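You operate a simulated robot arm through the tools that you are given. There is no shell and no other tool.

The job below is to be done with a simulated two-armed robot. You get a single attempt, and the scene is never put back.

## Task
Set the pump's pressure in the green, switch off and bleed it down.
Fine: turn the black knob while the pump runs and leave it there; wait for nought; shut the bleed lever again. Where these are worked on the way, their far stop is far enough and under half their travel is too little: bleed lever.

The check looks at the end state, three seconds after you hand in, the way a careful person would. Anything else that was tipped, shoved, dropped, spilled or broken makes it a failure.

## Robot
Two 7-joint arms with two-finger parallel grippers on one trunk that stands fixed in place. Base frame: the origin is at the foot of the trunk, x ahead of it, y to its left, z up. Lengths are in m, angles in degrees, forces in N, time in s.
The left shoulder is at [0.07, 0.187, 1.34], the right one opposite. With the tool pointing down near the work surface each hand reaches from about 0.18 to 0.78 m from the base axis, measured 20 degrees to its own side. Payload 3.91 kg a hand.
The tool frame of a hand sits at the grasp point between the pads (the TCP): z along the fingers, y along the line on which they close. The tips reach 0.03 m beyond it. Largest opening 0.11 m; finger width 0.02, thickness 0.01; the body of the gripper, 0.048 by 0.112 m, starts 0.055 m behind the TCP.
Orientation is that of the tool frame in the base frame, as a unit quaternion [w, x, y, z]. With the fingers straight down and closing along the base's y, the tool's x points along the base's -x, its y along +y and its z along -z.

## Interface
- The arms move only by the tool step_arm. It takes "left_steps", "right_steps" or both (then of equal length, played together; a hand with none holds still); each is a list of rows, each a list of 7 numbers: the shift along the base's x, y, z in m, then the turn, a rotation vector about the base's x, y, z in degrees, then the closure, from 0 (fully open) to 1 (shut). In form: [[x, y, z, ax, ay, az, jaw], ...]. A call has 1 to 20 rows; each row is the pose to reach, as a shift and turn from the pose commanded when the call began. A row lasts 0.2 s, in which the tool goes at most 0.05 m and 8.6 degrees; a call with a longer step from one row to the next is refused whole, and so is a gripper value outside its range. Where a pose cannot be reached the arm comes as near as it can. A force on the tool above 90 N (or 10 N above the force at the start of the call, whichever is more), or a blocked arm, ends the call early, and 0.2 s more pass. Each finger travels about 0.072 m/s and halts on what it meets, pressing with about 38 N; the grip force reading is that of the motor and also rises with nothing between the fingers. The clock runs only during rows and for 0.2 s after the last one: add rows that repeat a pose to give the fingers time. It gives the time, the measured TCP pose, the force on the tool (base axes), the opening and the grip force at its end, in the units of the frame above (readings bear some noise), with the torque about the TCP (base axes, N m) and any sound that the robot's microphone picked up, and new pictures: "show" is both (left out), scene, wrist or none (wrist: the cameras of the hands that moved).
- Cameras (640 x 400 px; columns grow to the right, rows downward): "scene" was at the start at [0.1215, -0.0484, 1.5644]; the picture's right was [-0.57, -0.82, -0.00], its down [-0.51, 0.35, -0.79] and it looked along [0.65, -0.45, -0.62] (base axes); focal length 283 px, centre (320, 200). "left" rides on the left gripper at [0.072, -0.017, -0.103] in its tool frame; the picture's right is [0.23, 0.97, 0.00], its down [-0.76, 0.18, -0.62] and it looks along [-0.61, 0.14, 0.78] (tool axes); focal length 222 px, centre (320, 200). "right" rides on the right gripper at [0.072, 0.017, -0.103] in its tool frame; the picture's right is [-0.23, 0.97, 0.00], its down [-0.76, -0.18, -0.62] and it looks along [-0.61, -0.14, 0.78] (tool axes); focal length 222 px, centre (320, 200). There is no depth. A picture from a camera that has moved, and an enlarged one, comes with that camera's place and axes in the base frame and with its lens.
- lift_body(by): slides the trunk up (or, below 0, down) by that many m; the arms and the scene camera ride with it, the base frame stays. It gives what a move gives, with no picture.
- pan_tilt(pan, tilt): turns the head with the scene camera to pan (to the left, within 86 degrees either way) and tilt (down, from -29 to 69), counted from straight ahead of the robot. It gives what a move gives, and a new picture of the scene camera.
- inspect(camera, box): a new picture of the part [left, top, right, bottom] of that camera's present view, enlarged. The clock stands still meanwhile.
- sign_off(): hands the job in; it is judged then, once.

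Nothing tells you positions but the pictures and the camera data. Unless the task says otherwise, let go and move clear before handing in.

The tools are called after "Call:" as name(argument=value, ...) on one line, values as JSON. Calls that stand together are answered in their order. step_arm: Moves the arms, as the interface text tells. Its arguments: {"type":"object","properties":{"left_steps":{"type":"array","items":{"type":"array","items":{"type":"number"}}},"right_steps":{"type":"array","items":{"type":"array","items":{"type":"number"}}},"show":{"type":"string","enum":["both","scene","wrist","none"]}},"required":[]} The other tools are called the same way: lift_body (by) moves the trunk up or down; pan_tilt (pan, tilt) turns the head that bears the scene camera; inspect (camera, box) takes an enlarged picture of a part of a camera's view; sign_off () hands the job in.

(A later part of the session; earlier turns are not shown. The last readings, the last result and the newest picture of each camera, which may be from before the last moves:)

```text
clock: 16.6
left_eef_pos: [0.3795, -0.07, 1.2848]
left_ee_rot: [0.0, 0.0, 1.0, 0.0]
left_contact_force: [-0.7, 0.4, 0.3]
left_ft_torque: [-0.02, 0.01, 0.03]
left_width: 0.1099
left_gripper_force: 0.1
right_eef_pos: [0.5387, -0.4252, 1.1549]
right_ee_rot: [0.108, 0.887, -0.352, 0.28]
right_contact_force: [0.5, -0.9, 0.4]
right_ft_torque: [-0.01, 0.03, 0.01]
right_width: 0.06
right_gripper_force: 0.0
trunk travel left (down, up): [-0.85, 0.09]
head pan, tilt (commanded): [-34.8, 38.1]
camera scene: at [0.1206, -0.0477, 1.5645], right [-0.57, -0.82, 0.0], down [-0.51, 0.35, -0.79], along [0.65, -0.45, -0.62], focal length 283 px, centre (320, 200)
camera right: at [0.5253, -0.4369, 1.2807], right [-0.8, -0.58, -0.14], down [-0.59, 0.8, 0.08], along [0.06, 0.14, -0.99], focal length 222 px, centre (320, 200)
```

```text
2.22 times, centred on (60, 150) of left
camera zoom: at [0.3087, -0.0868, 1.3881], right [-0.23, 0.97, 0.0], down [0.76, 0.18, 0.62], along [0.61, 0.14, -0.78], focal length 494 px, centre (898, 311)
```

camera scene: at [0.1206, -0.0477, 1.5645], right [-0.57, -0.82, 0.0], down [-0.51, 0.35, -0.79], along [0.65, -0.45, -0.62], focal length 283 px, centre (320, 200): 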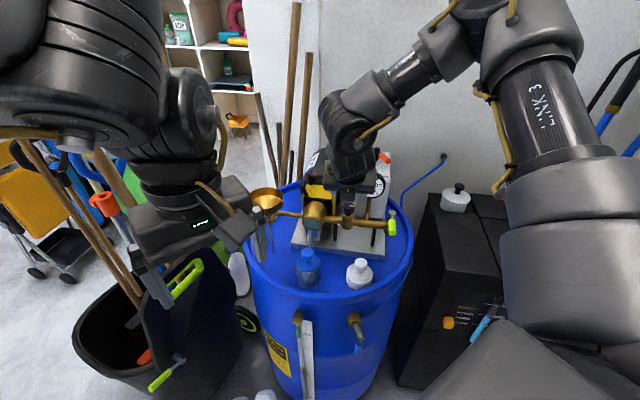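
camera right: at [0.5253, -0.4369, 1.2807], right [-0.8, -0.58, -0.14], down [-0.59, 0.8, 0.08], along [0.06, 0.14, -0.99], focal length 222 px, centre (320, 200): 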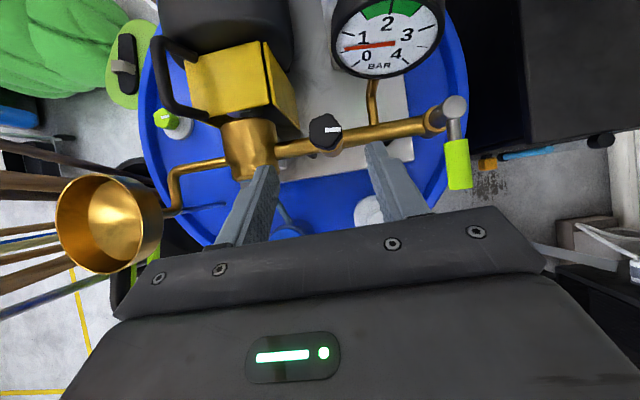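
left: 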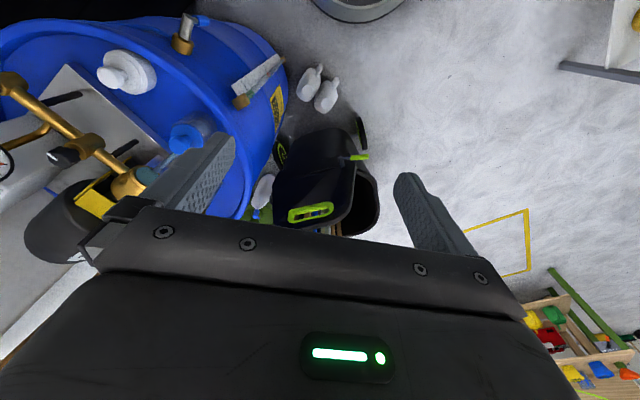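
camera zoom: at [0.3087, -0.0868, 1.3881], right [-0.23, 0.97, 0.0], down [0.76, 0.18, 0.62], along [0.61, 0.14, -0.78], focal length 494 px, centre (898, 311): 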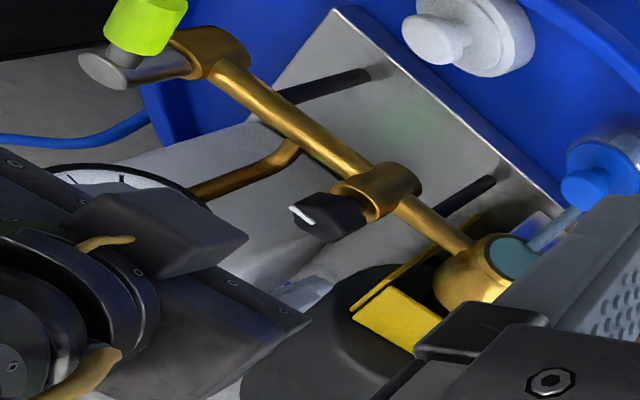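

From directly above, the knob reads at (0.574, -0.462) with its top around 1.065, and the open fingers straddle it along the pipe. I'll lower onto it, staying above the pipe.

Call:
step_arm(right_steps=[[0.005, -0.007, -0.0182, 0, 0, 0, 0.4545], [0.0122, -0.0143, -0.0364, 0, 0, 0, 0.4545], [0.02, -0.0216, -0.0545, 0, 0, 0, 0.4545], [0.0277, -0.029, -0.0727, 0, 0, 0, 0.4545], [0.0353, -0.0363, -0.0909, 0, 0, 0, 0.4545], [0.0353, -0.0363, -0.0909, 0, 0, 0, 0.4545]], show="both")

Call:
inspect(camera="right", box=[220, 60, 440, 240])

Call:
inspect(camera="scene", box=[300, 140, 410, 240])

```text
clock: 18.0
left_eef_pos: [0.3801, -0.0707, 1.2854]
left_ee_rot: [0.0, 0.0, 1.0, 0.0]
left_contact_force: [0.2, -0.1, -0.7]
left_ft_torque: [-0.01, 0.01, 0.02]
left_width: 0.1101
left_gripper_force: 0.0
right_eef_pos: [0.5737, -0.4627, 1.0633]
right_ee_rot: [0.109, 0.887, -0.352, 0.279]
right_contact_force: [-0.2, 0.3, 0.0]
right_ft_torque: [0.01, 0.0, -0.01]
right_width: 0.0602
right_gripper_force: 0.1
trunk travel left (down, up): [-0.85, 0.09]
head pan, tilt (commanded): [-34.8, 38.1]
camera scene: at [0.121, -0.0478, 1.5644], right [-0.57, -0.82, 0.0], down [-0.51, 0.35, -0.79], along [0.65, -0.45, -0.62], focal length 283 px, centre (320, 200)
camera right: at [0.5609, -0.4745, 1.19], right [-0.8, -0.58, -0.13], down [-0.59, 0.8, 0.08], along [0.06, 0.14, -0.99], focal length 222 px, centre (320, 200)
```

scene: 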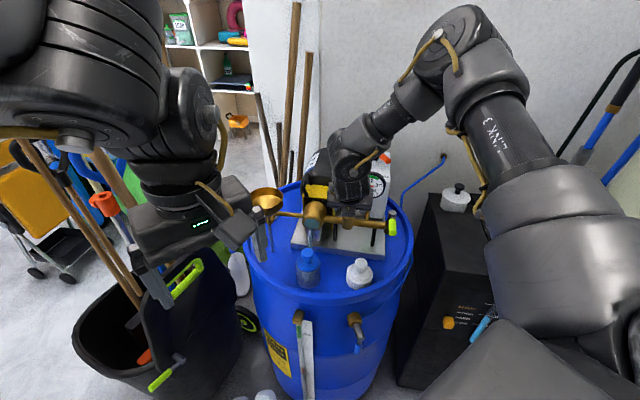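
right: 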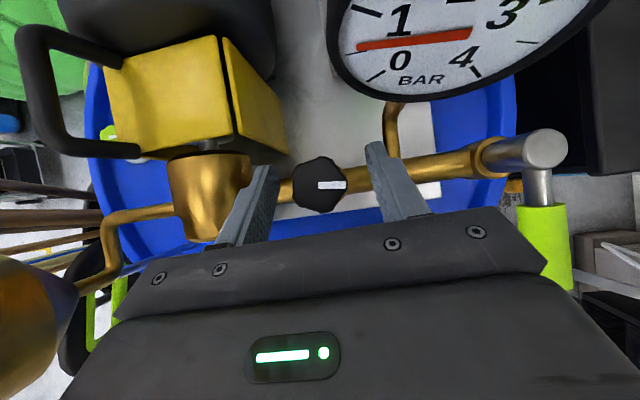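

```text
2.22 times, centred on (330, 150) of right
camera zoom: at [0.5609, -0.4745, 1.19], right [-0.8, -0.58, -0.13], down [-0.59, 0.8, 0.08], along [0.06, 0.14, -0.99], focal length 494 px, centre (298, 311)
```

zoom: 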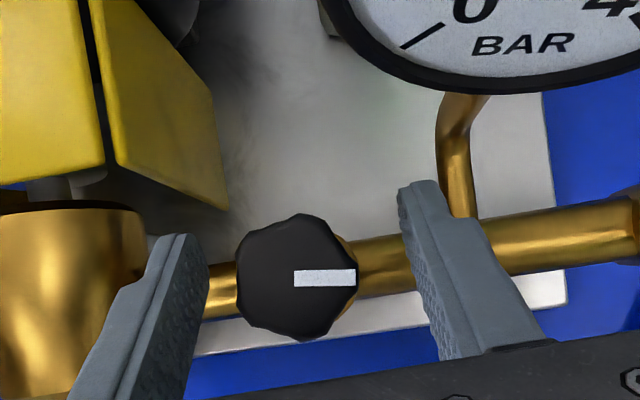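

```text
4.00 times, centred on (355, 190) of scene
camera zoom: at [0.121, -0.0478, 1.5644], right [-0.57, -0.82, 0.0], down [-0.51, 0.35, -0.79], along [0.65, -0.45, -0.62], focal length 1134 px, centre (180, 240)
```

zoom: 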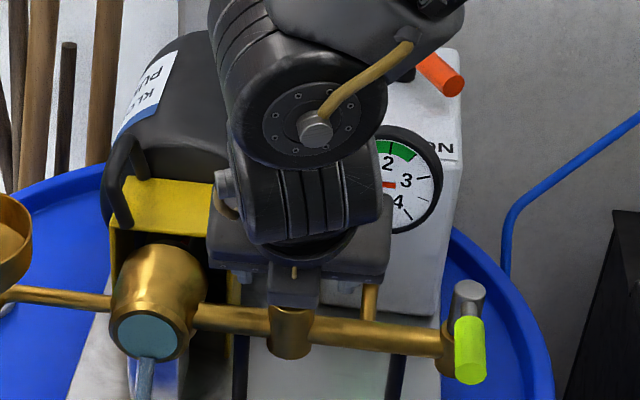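

The knob is centred between the fingers and part of the gauge stays visible in both cameras. I'll close on the knob.

Call:
step_arm(right_steps=[[0, 0, 0, 0, 0, 0, 0.65], [0, 0, 0, 0, 0, 0, 0.85], [0, 0, 0, 0, 0, 0, 0.85]], show="both")

Call:
inspect(camera="scene", box=[340, 150, 410, 210])

```text
clock: 18.8
left_eef_pos: [0.3817, -0.0694, 1.2847]
left_ee_rot: [0.0, 0.0, 1.0, -0.001]
left_contact_force: [1.3, -0.1, 0.3]
left_ft_torque: [-0.01, 0.02, 0.01]
left_width: 0.11
left_gripper_force: 0.1
right_eef_pos: [0.5746, -0.4607, 1.0624]
right_ee_rot: [0.109, 0.887, -0.352, 0.279]
right_contact_force: [1.9, 2.0, -0.5]
right_ft_torque: [0.06, 0.24, 0.05]
right_width: 0.0338
right_gripper_force: 45.1
trunk travel left (down, up): [-0.85, 0.09]
head pan, tilt (commanded): [-34.8, 38.1]
camera scene: at [0.1223, -0.0479, 1.5643], right [-0.57, -0.82, 0.0], down [-0.51, 0.35, -0.79], along [0.65, -0.45, -0.62], focal length 283 px, centre (320, 200)
camera right: at [0.562, -0.4742, 1.1896], right [-0.8, -0.58, -0.13], down [-0.59, 0.8, 0.08], along [0.06, 0.14, -0.99], focal length 222 px, centre (320, 200)
```

scene: 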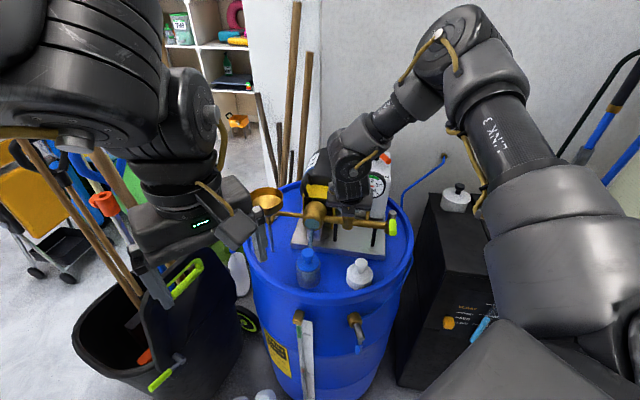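
right: 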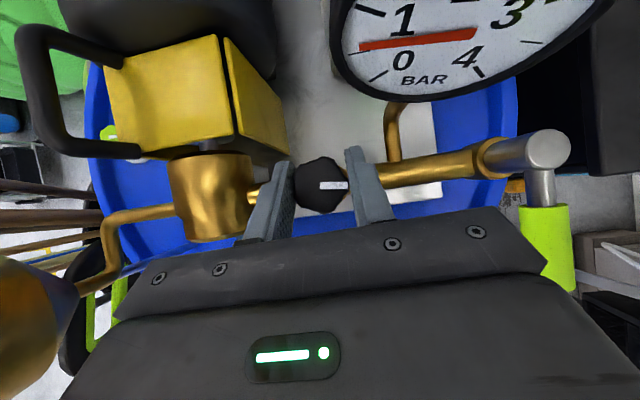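

```text
6.67 times, centred on (375, 180) of scene
camera zoom: at [0.1223, -0.0479, 1.5643], right [-0.57, -0.82, 0.0], down [-0.51, 0.35, -0.79], along [0.65, -0.45, -0.62], focal length 1889 px, centre (-47, 333)
```

zoom: 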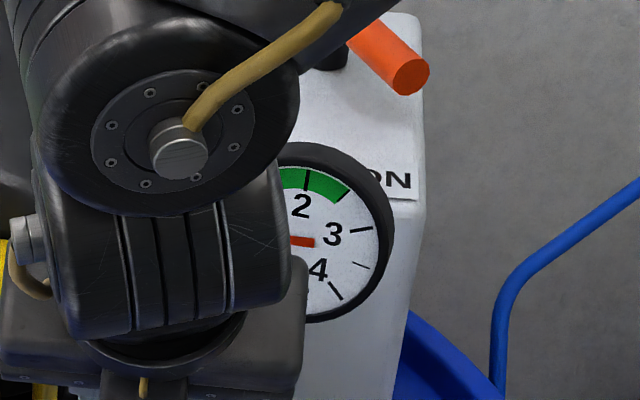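

The knob is gripped at 34 mm width with almost no side load. I'll try a small clockwise turn of 16° and read how the pressure responds.

Call:
step_arm(right_steps=[[0, 0, 0, 0, 0, -5.3, 0.85], [0, 0, 0, 0, 0, -10.7, 0.85], [0, 0, 0, 0, 0, -16, 0.85], [0, 0, 0, 0, 0, -16, 0.85]], show="both")

Call:
inspect(camera="scene", box=[340, 150, 410, 210])

```text
clock: 19.8
left_eef_pos: [0.3809, -0.0698, 1.2846]
left_ee_rot: [-0.001, 0.0, 1.0, 0.0]
left_contact_force: [0.2, 0.0, -1.2]
left_ft_torque: [-0.01, 0.03, -0.03]
left_width: 0.1099
left_gripper_force: 0.1
right_eef_pos: [0.5746, -0.4614, 1.0631]
right_ee_rot: [0.146, 0.83, -0.471, 0.262]
right_contact_force: [6.5, 2.8, -0.7]
right_ft_torque: [-1.36, -0.4, -0.01]
right_width: 0.0336
right_gripper_force: 44.5
trunk travel left (down, up): [-0.85, 0.09]
head pan, tilt (commanded): [-34.8, 38.1]
camera scene: at [0.1233, -0.0474, 1.5642], right [-0.57, -0.82, 0.0], down [-0.51, 0.35, -0.79], along [0.65, -0.45, -0.62], focal length 283 px, centre (320, 200)
camera right: at [0.5591, -0.4701, 1.1896], right [-0.93, -0.34, -0.14], down [-0.35, 0.93, 0.08], along [0.1, 0.12, -0.99], focal length 222 px, centre (320, 200)
```

scene: 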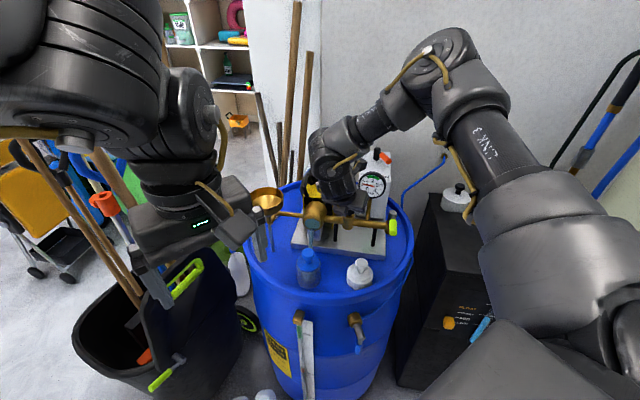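
right: 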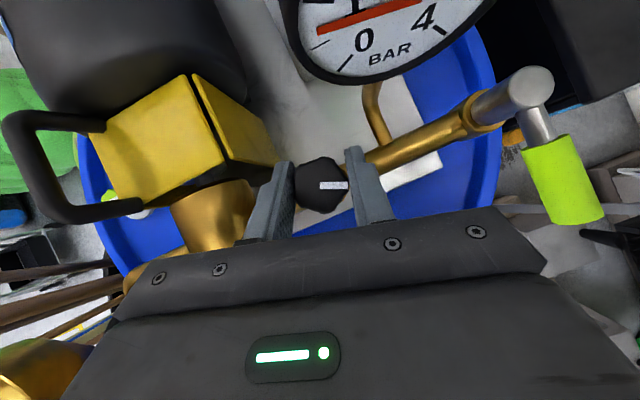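

```text
6.67 times, centred on (375, 180) of scene
camera zoom: at [0.1233, -0.0474, 1.5642], right [-0.57, -0.82, 0.0], down [-0.51, 0.35, -0.79], along [0.65, -0.45, -0.62], focal length 1889 px, centre (-47, 333)
```

zoom: 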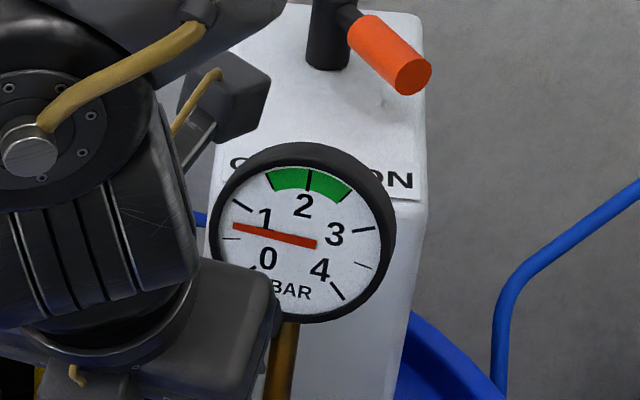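

Clockwise raises it: the needle moved from about 0.5 to about 0.75, and the gauge is now in full view. I'll wait a second to see where it settles.

Call:
step_arm(right_steps=[[0, 0, 0, 0, 0, 0, 0.85], [0, 0, 0, 0, 0, 0, 0.85], [0, 0, 0, 0, 0, 0, 0.85], [0, 0, 0, 0, 0, 0, 0.85], [0, 0, 0, 0, 0, 0, 0.85]], show="none")

Call:
inspect(camera="scene", box=[340, 150, 410, 210])

```text
clock: 21.0
left_eef_pos: [0.3815, -0.069, 1.2839]
left_ee_rot: [-0.001, 0.001, 1.0, 0.0]
left_contact_force: [-0.4, -0.8, 0.0]
left_ft_torque: [-0.01, -0.02, 0.02]
left_width: 0.11
left_gripper_force: 0.1
right_eef_pos: [0.5757, -0.4614, 1.0638]
right_ee_rot: [0.146, 0.829, -0.472, 0.262]
right_contact_force: [8.9, 1.7, 2.5]
right_ft_torque: [-0.69, 0.02, 0.02]
right_width: 0.0337
right_gripper_force: 45.3
trunk travel left (down, up): [-0.85, 0.09]
head pan, tilt (commanded): [-34.8, 38.1]
```

```text
6.67 times, centred on (375, 180) of scene
camera zoom: at [0.1236, -0.0473, 1.5643], right [-0.57, -0.82, 0.0], down [-0.51, 0.35, -0.79], along [0.65, -0.45, -0.62], focal length 1889 px, centre (-47, 333)
```

zoom: 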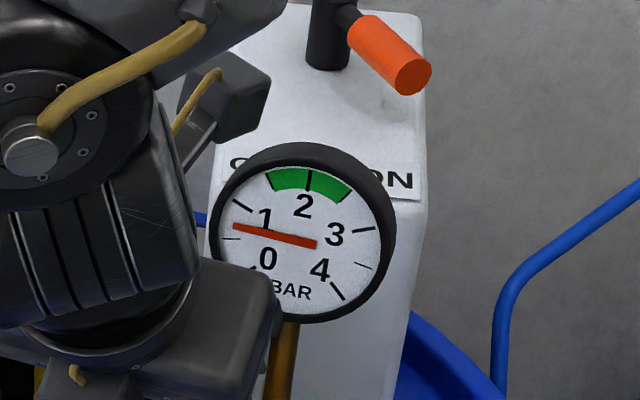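

It settled at about 0.72 bar, so roughly 0.015 bar per degree, and about 85–90° more clockwise is needed. I'll turn a further 28° in this grip and check.

Call:
step_arm(right_steps=[[0, 0, 0, 0, 0, -7, 0.85], [0, 0, 0, 0, 0, -14, 0.85], [0, 0, 0, 0, 0, -21, 0.85], [0, 0, 0, 0, 0, -28, 0.85], [0, 0, 0, 0, 0, -28, 0.85]], show="both")

Call:
inspect(camera="scene", box=[340, 150, 410, 210])

```text
clock: 22.2
left_eef_pos: [0.3893, -0.067, 1.2821]
left_ee_rot: [-0.003, -0.002, 1.0, -0.001]
left_contact_force: [1.4, 0.3, 0.4]
left_ft_torque: [0.02, 0.09, -0.03]
left_width: 0.1102
left_gripper_force: 0.1
right_eef_pos: [0.5475, -0.4863, 1.0901]
right_ee_rot: [0.205, 0.692, -0.658, 0.216]
right_contact_force: [0.2, 0.9, -0.3]
right_ft_torque: [-0.02, 0.02, -0.07]
right_width: 0.0162
right_gripper_force: 0.0
right hand out of reach, approached as far as the arm can: row 1, 2, 3, 4, 5
trunk travel left (down, up): [-0.85, 0.09]
head pan, tilt (commanded): [-34.8, 38.1]
camera scene: at [0.1308, -0.046, 1.5636], right [-0.57, -0.82, 0.0], down [-0.51, 0.35, -0.78], along [0.64, -0.45, -0.62], focal length 283 px, centre (320, 200)
camera right: at [0.5294, -0.4874, 1.2176], right [-0.98, 0.14, -0.13], down [0.13, 0.99, 0.08], along [0.14, 0.06, -0.99], focal length 222 px, centre (320, 200)
```

scene: 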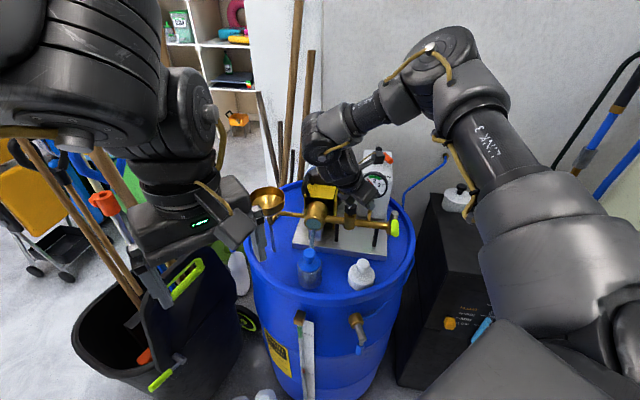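
right: 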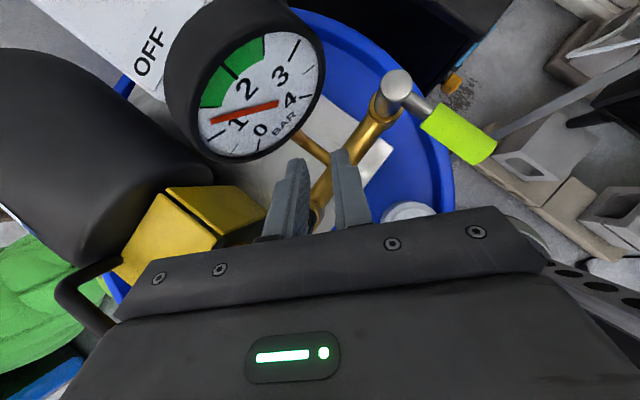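

```text
6.67 times, centred on (375, 180) of scene
camera zoom: at [0.1308, -0.046, 1.5636], right [-0.57, -0.82, 0.0], down [-0.51, 0.35, -0.78], along [0.64, -0.45, -0.62], focal length 1889 px, centre (-47, 333)
```

zoom: 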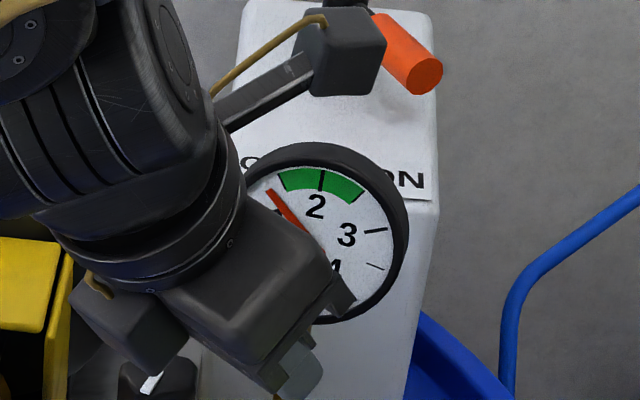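

The wrist hit a joint limit, so the hand came off the knob toward (0.548, -0.486, 1.090). There's no contact force now and the gauge reads about 1.2 bar. I'll hold still and check that the pump unit hasn't shifted.

Call:
step_arm(right_steps=[[0, 0, 0, 0, 0, 0, 0.7], [0, 0, 0, 0, 0, 0, 0.7]], show="both")

Call:
inspect(camera="scene", box=[290, 130, 410, 250])

Call:
inspect(camera="right", box=[180, 60, 480, 240])

Call:
inspect(camera="left", box=[0, 60, 240, 240])

```text
clock: 22.8
left_eef_pos: [0.3838, -0.0689, 1.2846]
left_ee_rot: [-0.001, 0.0, 1.0, 0.0]
left_contact_force: [0.2, 0.6, -0.7]
left_ft_torque: [-0.01, 0.03, 0.0]
left_width: 0.11
left_gripper_force: 0.1
right_eef_pos: [0.542, -0.4867, 1.0933]
right_ee_rot: [0.205, 0.691, -0.658, 0.218]
right_contact_force: [-0.4, 0.7, -0.6]
right_ft_torque: [-0.03, 0.0, 0.02]
right_width: 0.0328
right_gripper_force: 0.1
trunk travel left (down, up): [-0.85, 0.09]
head pan, tilt (commanded): [-34.8, 38.1]
camera scene: at [0.1249, -0.0467, 1.5641], right [-0.57, -0.82, 0.0], down [-0.51, 0.35, -0.79], along [0.65, -0.45, -0.62], focal length 283 px, centre (320, 200)
camera right: at [0.524, -0.4879, 1.2194], right [-0.98, 0.14, -0.13], down [0.13, 0.99, 0.08], along [0.14, 0.06, -0.99], focal length 222 px, centre (320, 200)
```

scene: 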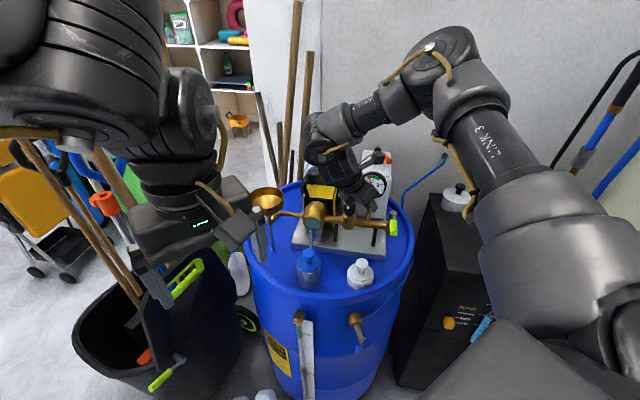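
right: 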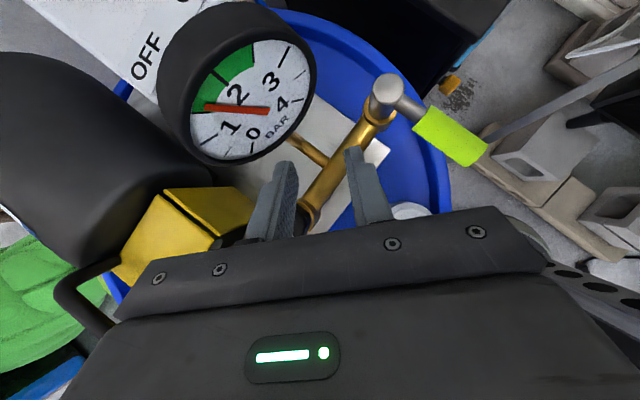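

```text
3.33 times, centred on (350, 190) of scene
camera zoom: at [0.1249, -0.0467, 1.5641], right [-0.57, -0.82, 0.0], down [-0.51, 0.35, -0.79], along [0.65, -0.45, -0.62], focal length 945 px, centre (220, 233)
```

zoom: 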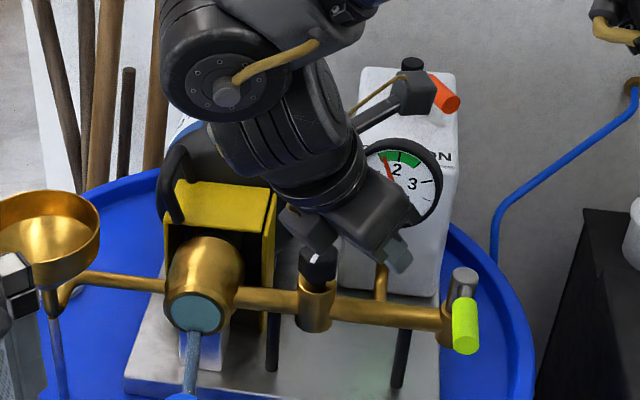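

```text
2.13 times, centred on (330, 150) of right
camera zoom: at [0.524, -0.4879, 1.2194], right [-0.98, 0.14, -0.13], down [0.13, 0.99, 0.08], along [0.14, 0.06, -0.99], focal length 474 px, centre (299, 307)
```

zoom: 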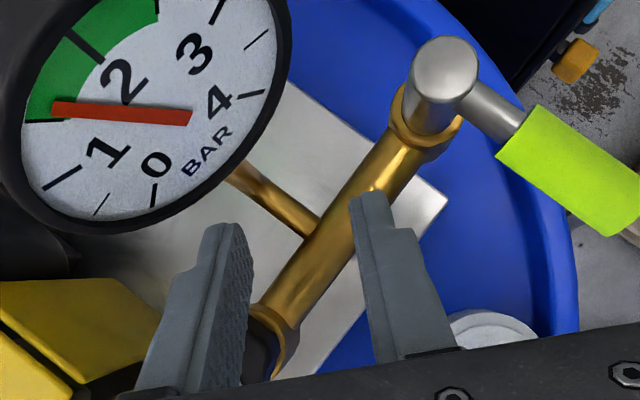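

```text
2.22 times, centred on (120, 150) of left
camera zoom: at [0.3126, -0.0858, 1.3871], right [-0.23, 0.97, 0.0], down [0.76, 0.18, 0.62], along [0.6, 0.14, -0.78], focal length 494 px, centre (764, 311)
```

zoom: 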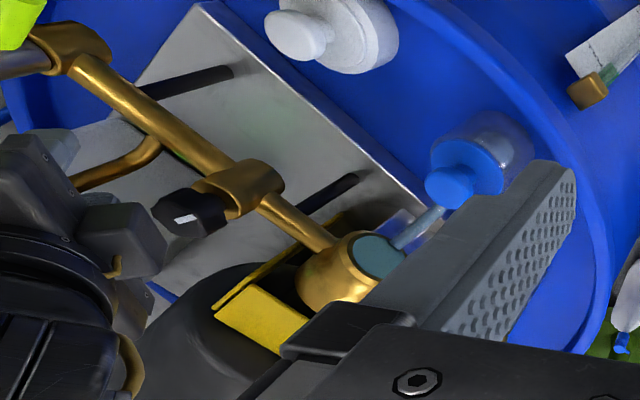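

The pump, pipe and plate look unmoved. The gauge reads about 1.55 and was still rising, because the knob turned before the grip slipped. I'll lift the hand clear and back, turning the wrist back to a comfortable angle, and see where the pressure settles.

Call:
step_arm(right_steps=[[0, 0.004, 0.02, 0, 0, 0, 0.7], [-0.003, 0.014, 0.045, 0, 0, 0, 0.7], [-0.006, 0.026, 0.07, 0, 0, 7, 0.7], [-0.01, 0.036, 0.09, 0, 0, 14, 0.7], [-0.015, 0.046, 0.1, 0, 0, 21, 0.7], [-0.02, 0.05, 0.1, 0, 0, 28, 0.7], [-0.025, 0.05, 0.1, 0, 0, 35, 0.7], [-0.025, 0.05, 0.1, 0, 0, 35, 0.7]], show="both")

Call:
inspect(camera="right", box=[220, 0, 480, 180])

Call:
inspect(camera="scene", box=[340, 150, 410, 210])

```text
clock: 24.6
left_eef_pos: [0.3799, -0.0697, 1.2849]
left_ee_rot: [0.0, 0.0, 1.0, 0.0]
left_contact_force: [0.9, -0.4, -0.3]
left_ft_torque: [0.04, -0.04, -0.02]
left_width: 0.1102
left_gripper_force: 0.1
right_eef_pos: [0.5154, -0.4374, 1.1945]
right_ee_rot: [0.13, 0.856, -0.42, 0.27]
right_contact_force: [0.2, -0.2, -0.3]
right_ft_torque: [-0.01, 0.0, -0.02]
right_width: 0.033
right_gripper_force: 0.0
trunk travel left (down, up): [-0.85, 0.09]
head pan, tilt (commanded): [-34.8, 38.1]
camera scene: at [0.122, -0.0477, 1.5643], right [-0.57, -0.82, 0.0], down [-0.51, 0.35, -0.79], along [0.65, -0.45, -0.62], focal length 283 px, centre (320, 200)
camera right: at [0.5012, -0.4483, 1.3217], right [-0.88, -0.45, -0.13], down [-0.46, 0.88, 0.08], along [0.08, 0.13, -0.99], focal length 222 px, centre (320, 200)
```

scene: 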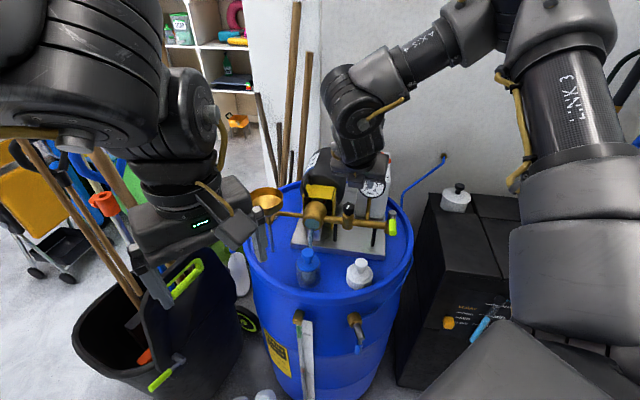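
right: 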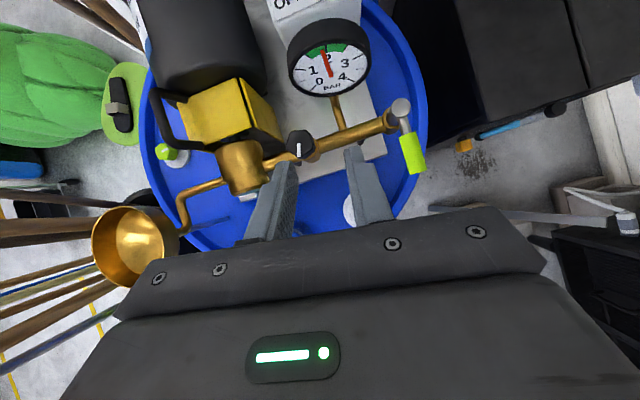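

```text
2.22 times, centred on (350, 90) of right
camera zoom: at [0.5012, -0.4483, 1.3217], right [-0.88, -0.45, -0.13], down [-0.46, 0.88, 0.08], along [0.08, 0.13, -0.99], focal length 494 px, centre (253, 444)
```

zoom: 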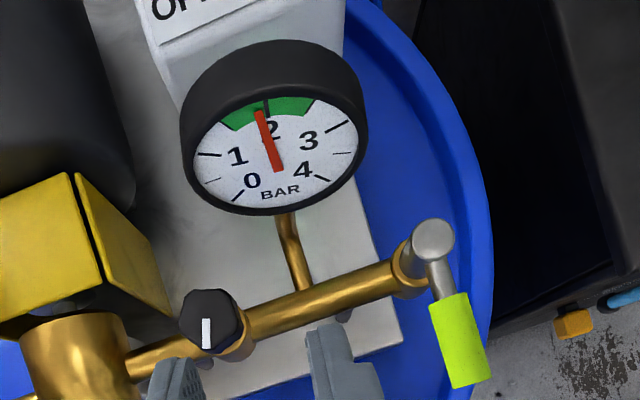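

```text
6.67 times, centred on (375, 180) of scene
camera zoom: at [0.122, -0.0477, 1.5643], right [-0.57, -0.82, 0.0], down [-0.51, 0.35, -0.79], along [0.65, -0.45, -0.62], focal length 1889 px, centre (-47, 333)
```

zoom: 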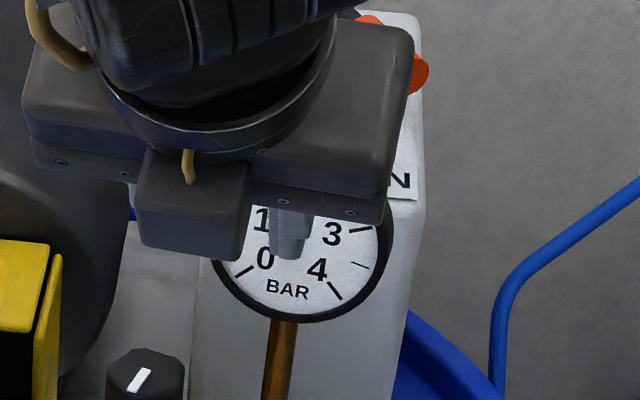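

The gauge now reads about 1.95 bar, in the middle of the green, with the hand clear of the knob. I'll leave the knob there, carry the hand back over the gauge to the switch hover, and re-read the gauge to confirm it's steady.

Call:
step_arm(right_steps=[[0, 0, 0.03, 0, 0, 0, 0.4545], [0.01, -0.03, 0.05, -2, -1.9, 1.7, 0.4545], [0.025, -0.07, 0.05, -4.2, -3.8, 3.4, 0.4545], [0.04, -0.11, 0.05, -6.2, -5.7, 5.2, 0.4545], [0.055, -0.15, 0.045, -8.3, -7.6, 6.9, 0.4545], [0.0716, -0.185, 0.035, -10.4, -9.5, 8.6, 0.4545], [0.0716, -0.185, 0.035, -10.4, -9.5, 8.6, 0.4545]], show="both")

Call:
inspect(camera="scene", box=[330, 150, 400, 210])

```text
clock: 26.2
left_eef_pos: [0.3801, -0.0704, 1.286]
left_ee_rot: [0.0, 0.0, 1.0, 0.001]
left_contact_force: [-0.1, 0.2, 0.4]
left_ft_torque: [-0.01, -0.04, 0.01]
left_width: 0.1097
left_gripper_force: 0.0
right_eef_pos: [0.5882, -0.6258, 1.2308]
right_ee_rot: [0.151, 0.845, -0.338, 0.386]
right_contact_force: [-0.1, 0.6, -0.4]
right_ft_torque: [-0.02, -0.03, 0.01]
right_width: 0.0597
right_gripper_force: 0.1
trunk travel left (down, up): [-0.85, 0.09]
head pan, tilt (commanded): [-34.8, 38.1]
camera scene: at [0.1216, -0.0477, 1.5644], right [-0.57, -0.82, 0.0], down [-0.51, 0.35, -0.79], along [0.65, -0.45, -0.62], focal length 283 px, centre (320, 200)
camera right: at [0.5529, -0.6163, 1.3537], right [-0.78, -0.6, -0.18], down [-0.58, 0.8, -0.17], along [0.24, -0.03, -0.97], focal length 222 px, centre (320, 200)
```

scene: 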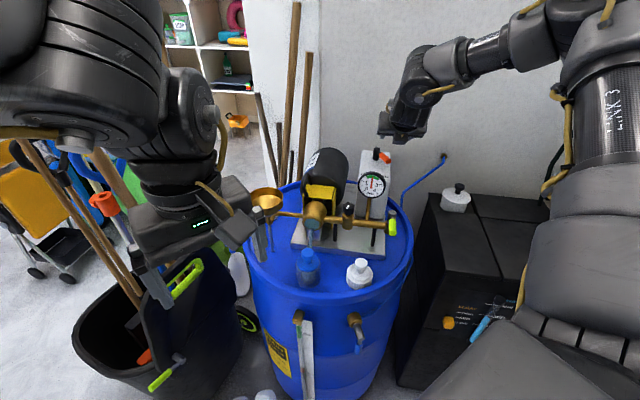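
right: 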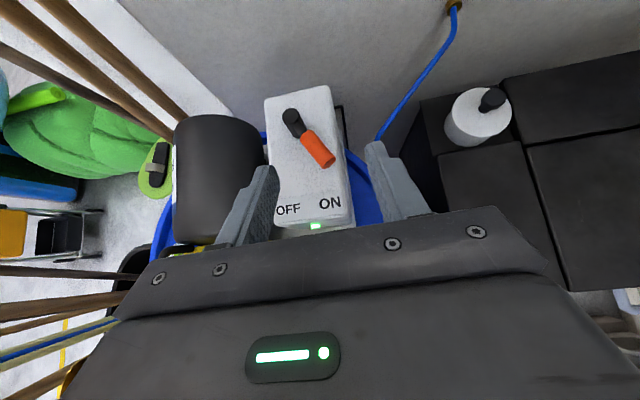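

```text
6.67 times, centred on (365, 180) of scene
camera zoom: at [0.1216, -0.0477, 1.5644], right [-0.57, -0.82, 0.0], down [-0.51, 0.35, -0.79], along [0.65, -0.45, -0.62], focal length 1889 px, centre (20, 333)
```

zoom: 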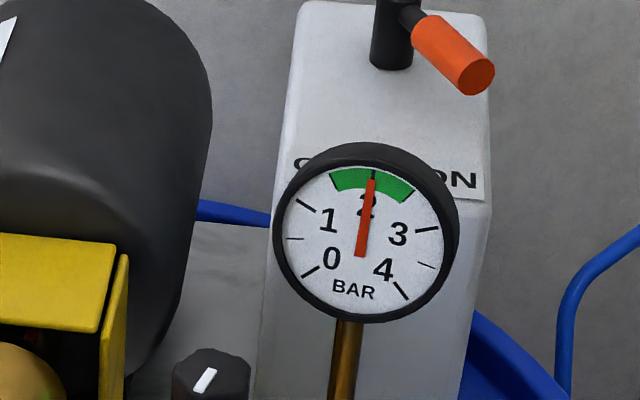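

Pressure is steady at 2.0 bar, right in the green, and the knob is untouched. I'll check the handle's exact ON position from this view before lowering onto it.

Call:
inspect(camera="right", box=[230, 60, 430, 240])

```text
2.22 times, centred on (330, 150) of right
camera zoom: at [0.5529, -0.6163, 1.3537], right [-0.78, -0.6, -0.18], down [-0.58, 0.8, -0.17], along [0.24, -0.03, -0.97], focal length 494 px, centre (298, 311)
```

zoom: 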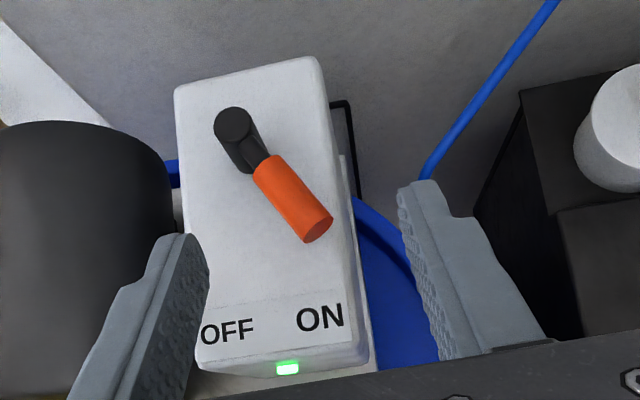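

The handle at ON lies at about 166° in plan. I'll lower the open fingers over it with a centimetre of room on each side.

Call:
step_arm(right_steps=[[0.004, 0.002, -0.02, 0, 0, 0, 0.4545], [0.008, 0.004, -0.04, 0, 0, 0, 0.4545], [0.0107, 0.0053, -0.0588, 0, 0, 0, 0.4545], [0.0231, -0.0063, -0.0736, 0, 0, 0, 0.4545], [0.0355, -0.0179, -0.0884, 0, 0, 0, 0.4545], [0.0478, -0.0295, -0.1031, 0, 0, 0, 0.4545], [0.0602, -0.0411, -0.1178, 0, 0, 0, 0.4545], [0.0602, -0.0411, -0.1178, 0, 0, 0, 0.4545]], show="wrist")

```text
clock: 28.0
left_eef_pos: [0.3792, -0.0704, 1.2858]
left_ee_rot: [0.001, 0.0, 1.0, 0.0]
left_contact_force: [1.0, 1.1, -0.3]
left_ft_torque: [0.01, 0.03, -0.05]
left_width: 0.1099
left_gripper_force: 0.0
right_eef_pos: [0.6488, -0.6658, 1.1125]
right_ee_rot: [0.151, 0.845, -0.338, 0.385]
right_contact_force: [0.1, -1.2, 0.8]
right_ft_torque: [-0.02, -0.01, 0.02]
right_width: 0.06
right_gripper_force: 0.1
trunk travel left (down, up): [-0.85, 0.09]
head pan, tilt (commanded): [-34.8, 38.1]
camera right: at [0.6134, -0.6571, 1.2347], right [-0.78, -0.6, -0.18], down [-0.58, 0.8, -0.16], along [0.24, -0.02, -0.97], focal length 222 px, centre (320, 200)
```

right: 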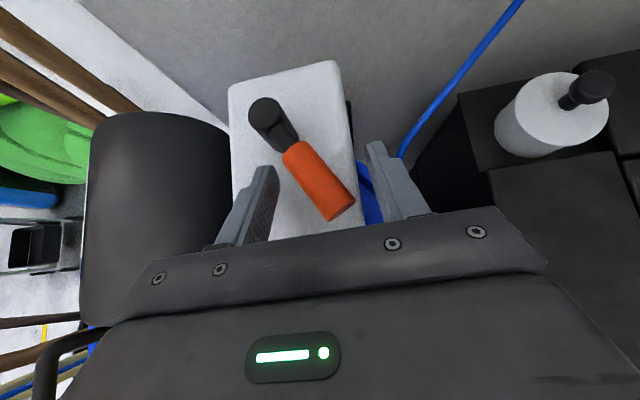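

The handle is again between the fingers with no contact. I'll push it back toward OFF with the near finger, stopping at halfway to check.

Call:
step_arm(right_steps=[[0.0085, 0.0078, 0, 0, 0, 0, 0.4545], [0.0133, 0.0166, 0, 0, 0, 0, 0.4545], [0.018, 0.0254, 0, 0, 0, 0, 0.4545], [0.0227, 0.0314, 0, 0, 0, 0, 0.4545], [0.0274, 0.0374, 0, 0, 0, 0, 0.4545]], show="wrist")

```text
clock: 29.2
left_eef_pos: [0.3803, -0.0703, 1.2845]
left_ee_rot: [0.0, 0.0, 1.0, 0.0]
left_contact_force: [0.4, 0.3, 0.3]
left_ft_torque: [0.0, 0.0, -0.03]
left_width: 0.11
left_gripper_force: 0.1
right_eef_pos: [0.6757, -0.6264, 1.1109]
right_ee_rot: [0.152, 0.845, -0.339, 0.386]
right_contact_force: [-0.4, -0.9, -0.5]
right_ft_torque: [0.03, -0.03, -0.03]
right_width: 0.0608
right_gripper_force: 0.3
trunk travel left (down, up): [-0.85, 0.09]
head pan, tilt (commanded): [-34.8, 38.1]
camera right: at [0.6398, -0.618, 1.2344], right [-0.78, -0.6, -0.18], down [-0.58, 0.8, -0.16], along [0.24, -0.02, -0.97], focal length 222 px, centre (320, 200)
```

right: 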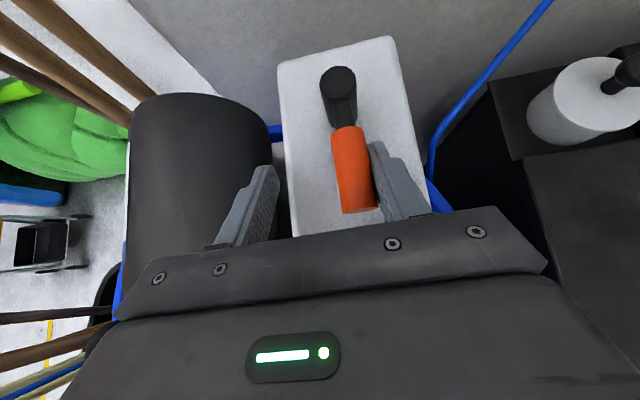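

It follows smoothly and is halfway back. Now the rest of the way to the OFF stop.

Call:
step_arm(right_steps=[[0.0045, 0.0032, 0, 0, 0, 0, 0.4545], [0.0087, 0.0061, 0, 0, 0, 0, 0.4545], [0.0132, 0.0068, 0, 0, 0, 0, 0.4545], [0.0176, 0.0075, 0, 0, 0, 0, 0.4545]], show="wrist")

Call:
inspect(camera="scene", box=[330, 140, 410, 210])

```text
clock: 30.2
left_eef_pos: [0.38, -0.0699, 1.2849]
left_ee_rot: [0.0, 0.0, 1.0, 0.0]
left_contact_force: [0.0, 0.5, 0.9]
left_ft_torque: [0.01, -0.02, -0.01]
left_width: 0.1098
left_gripper_force: 0.1
right_eef_pos: [0.6924, -0.6198, 1.1113]
right_ee_rot: [0.151, 0.845, -0.339, 0.385]
right_contact_force: [-3.7, -0.2, -1.3]
right_ft_torque: [0.05, -0.05, -0.18]
right_width: 0.0612
right_gripper_force: 1.1
trunk travel left (down, up): [-0.85, 0.09]
head pan, tilt (commanded): [-34.8, 38.1]
camera right: at [0.6573, -0.6115, 1.2344], right [-0.78, -0.6, -0.18], down [-0.58, 0.8, -0.16], along [0.24, -0.02, -0.97], focal length 222 px, centre (320, 200)
```

right: 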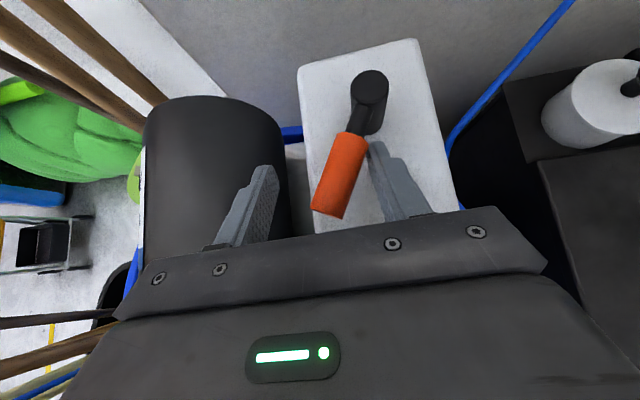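

```text
5.71 times, centred on (370, 175) of scene
camera zoom: at [0.1212, -0.0487, 1.5644], right [-0.57, -0.82, 0.0], down [-0.51, 0.35, -0.79], along [0.65, -0.45, -0.62], focal length 1619 px, centre (34, 343)
```

zoom: 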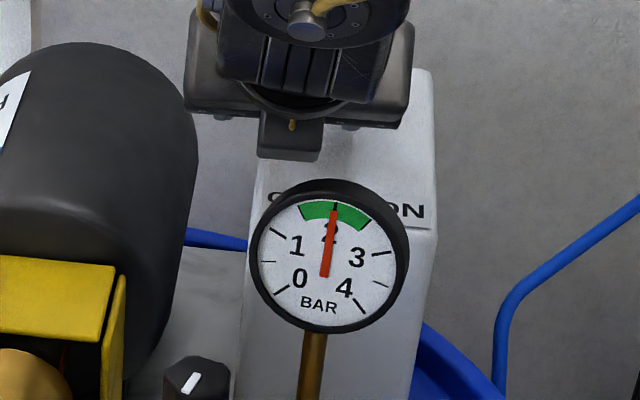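

The pressure holds at 2.0 and the handle is back on the OFF side with the force just starting to rise. I'll give it a small extra nudge to seat it on its stop.

Call:
step_arm(right_steps=[[0.003, 0.001, 0, 0, 0, 0, 0.4545], [0.006, 0.0015, 0, 0, 0, 0, 0.4545]], show="wrist")

Call:
inspect(camera="right", box=[230, 40, 470, 240])

```text
clock: 30.8
left_eef_pos: [0.3776, -0.0707, 1.2857]
left_ee_rot: [0.001, 0.0, 1.0, 0.0]
left_contact_force: [0.5, -0.6, -0.4]
left_ft_torque: [0.01, 0.01, 0.01]
left_width: 0.11
left_gripper_force: 0.1
right_eef_pos: [0.6954, -0.6188, 1.1112]
right_ee_rot: [0.151, 0.845, -0.339, 0.384]
right_contact_force: [-12.3, 1.2, -5.3]
right_ft_torque: [0.22, 0.0, -0.48]
right_width: 0.0645
right_gripper_force: 3.9
trunk travel left (down, up): [-0.85, 0.09]
head pan, tilt (commanded): [-34.8, 38.1]
camera right: at [0.6603, -0.6107, 1.2342], right [-0.78, -0.6, -0.18], down [-0.58, 0.8, -0.16], along [0.24, -0.02, -0.97], focal length 222 px, centre (320, 200)
```

right: 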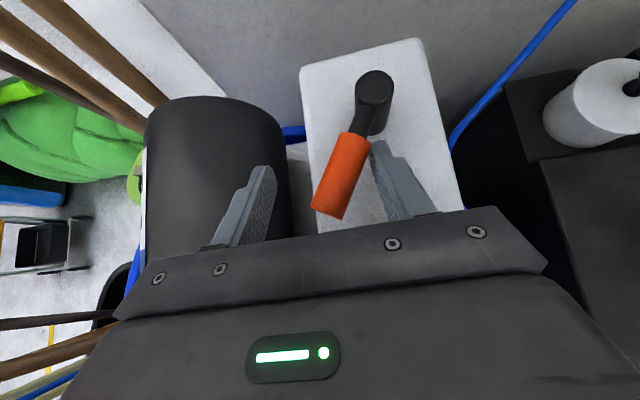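

```text
2.00 times, centred on (350, 140) of right
camera zoom: at [0.6603, -0.6107, 1.2342], right [-0.78, -0.6, -0.18], down [-0.58, 0.8, -0.16], along [0.24, -0.02, -0.97], focal length 444 px, centre (260, 320)
```

zoom: 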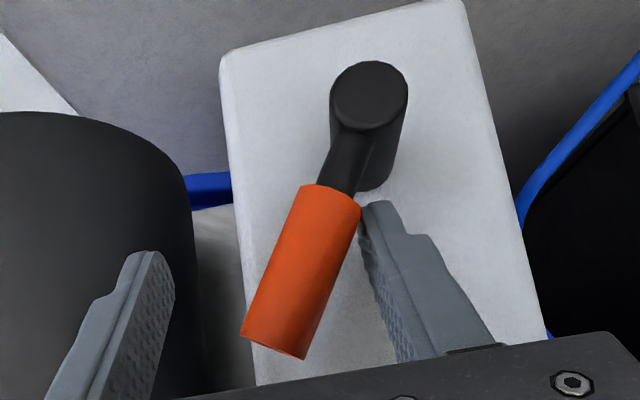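

The handle is at its OFF stop (about 12 N) and the gauge holds 2.0. I'll ease off, lift out along the tool axis, close the fingers, and check the pilot light.

Call:
step_arm(right_steps=[[-0.004, -0.004, 0, 0, 0, 0, 0.4545], [-0.008, -0.0075, 0, 0, 0, 0, 0.4545], [-0.019, 0.0028, 0.0131, 0, 0, 0, 0.4545], [-0.03, 0.0131, 0.0262, 0, 0, 0, 0.4545], [-0.041, 0.0234, 0.0394, 0, 0, 0, 0.4545], [-0.052, 0.0337, 0.0525, 0, 0, 0, 0.4545], [-0.063, 0.044, 0.0657, 0, 0, 0, 0.4545], [-0.075, 0.052, 0.09, 0, 0, 0, 0.4545], [-0.085, 0.055, 0.115, 0, 0, 0, 1]], show="both")

Call:
inspect(camera="scene", box=[330, 140, 410, 240])

Call:
inspect(camera="right", box=[230, 40, 470, 240])

```text
clock: 32.8
left_eef_pos: [0.3795, -0.0689, 1.2848]
left_ee_rot: [0.001, -0.001, 1.0, -0.001]
left_contact_force: [0.1, 0.5, -0.4]
left_ft_torque: [-0.03, 0.0, -0.01]
left_width: 0.11
left_gripper_force: 0.0
right_eef_pos: [0.6124, -0.5615, 1.2284]
right_ee_rot: [0.151, 0.845, -0.338, 0.385]
right_contact_force: [0.3, 0.2, 0.1]
right_ft_torque: [0.0, 0.0, 0.03]
right_width: 0.0043
right_gripper_force: 0.0
trunk travel left (down, up): [-0.85, 0.09]
head pan, tilt (commanded): [-34.8, 38.1]
camera scene: at [0.1198, -0.0476, 1.5645], right [-0.57, -0.82, 0.0], down [-0.51, 0.35, -0.79], along [0.65, -0.45, -0.62], focal length 283 px, centre (320, 200)
camera right: at [0.5762, -0.552, 1.3503], right [-0.78, -0.6, -0.18], down [-0.58, 0.8, -0.16], along [0.24, -0.02, -0.97], focal length 222 px, centre (320, 200)
```

scene: 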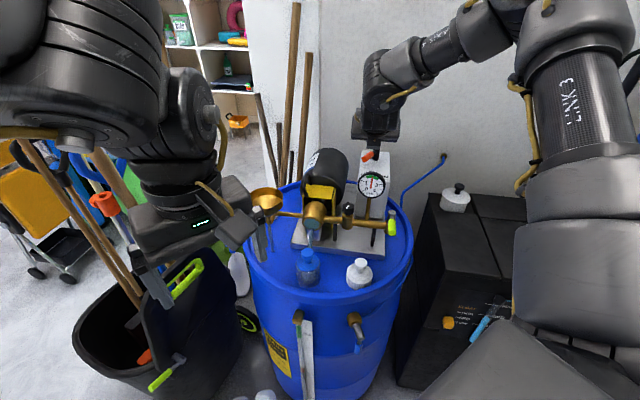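
right: 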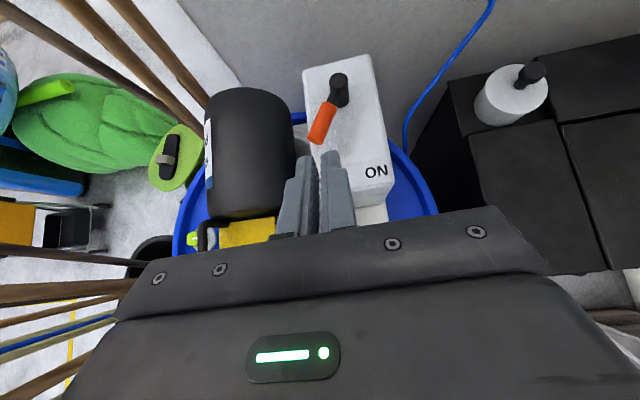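

```text
4.00 times, centred on (370, 190) of scene
camera zoom: at [0.1198, -0.0476, 1.5645], right [-0.57, -0.82, 0.0], down [-0.51, 0.35, -0.79], along [0.65, -0.45, -0.62], focal length 1134 px, centre (120, 240)
```

zoom: 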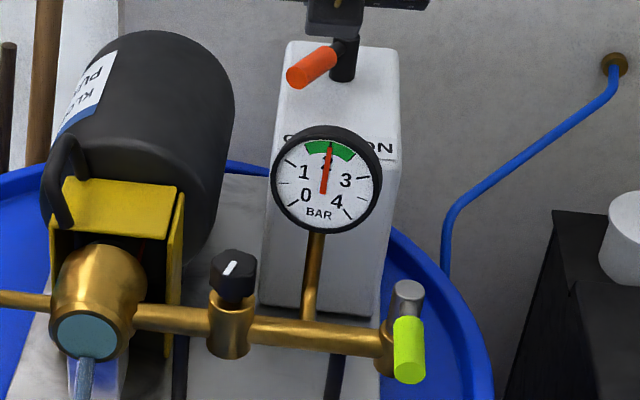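

```text
2.00 times, centred on (350, 140) of right
camera zoom: at [0.5762, -0.552, 1.3503], right [-0.78, -0.6, -0.18], down [-0.58, 0.8, -0.16], along [0.24, -0.02, -0.97], focal length 444 px, centre (260, 320)
```

zoom: 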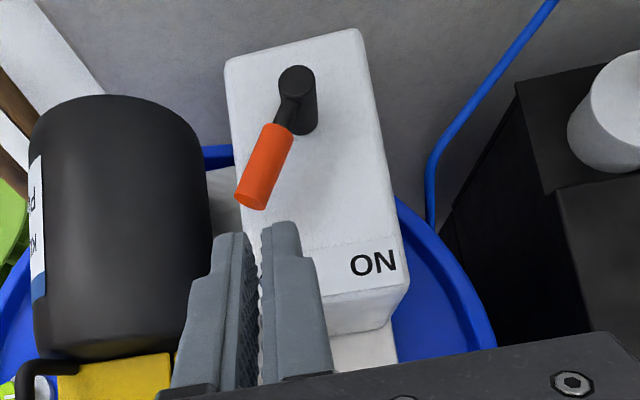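

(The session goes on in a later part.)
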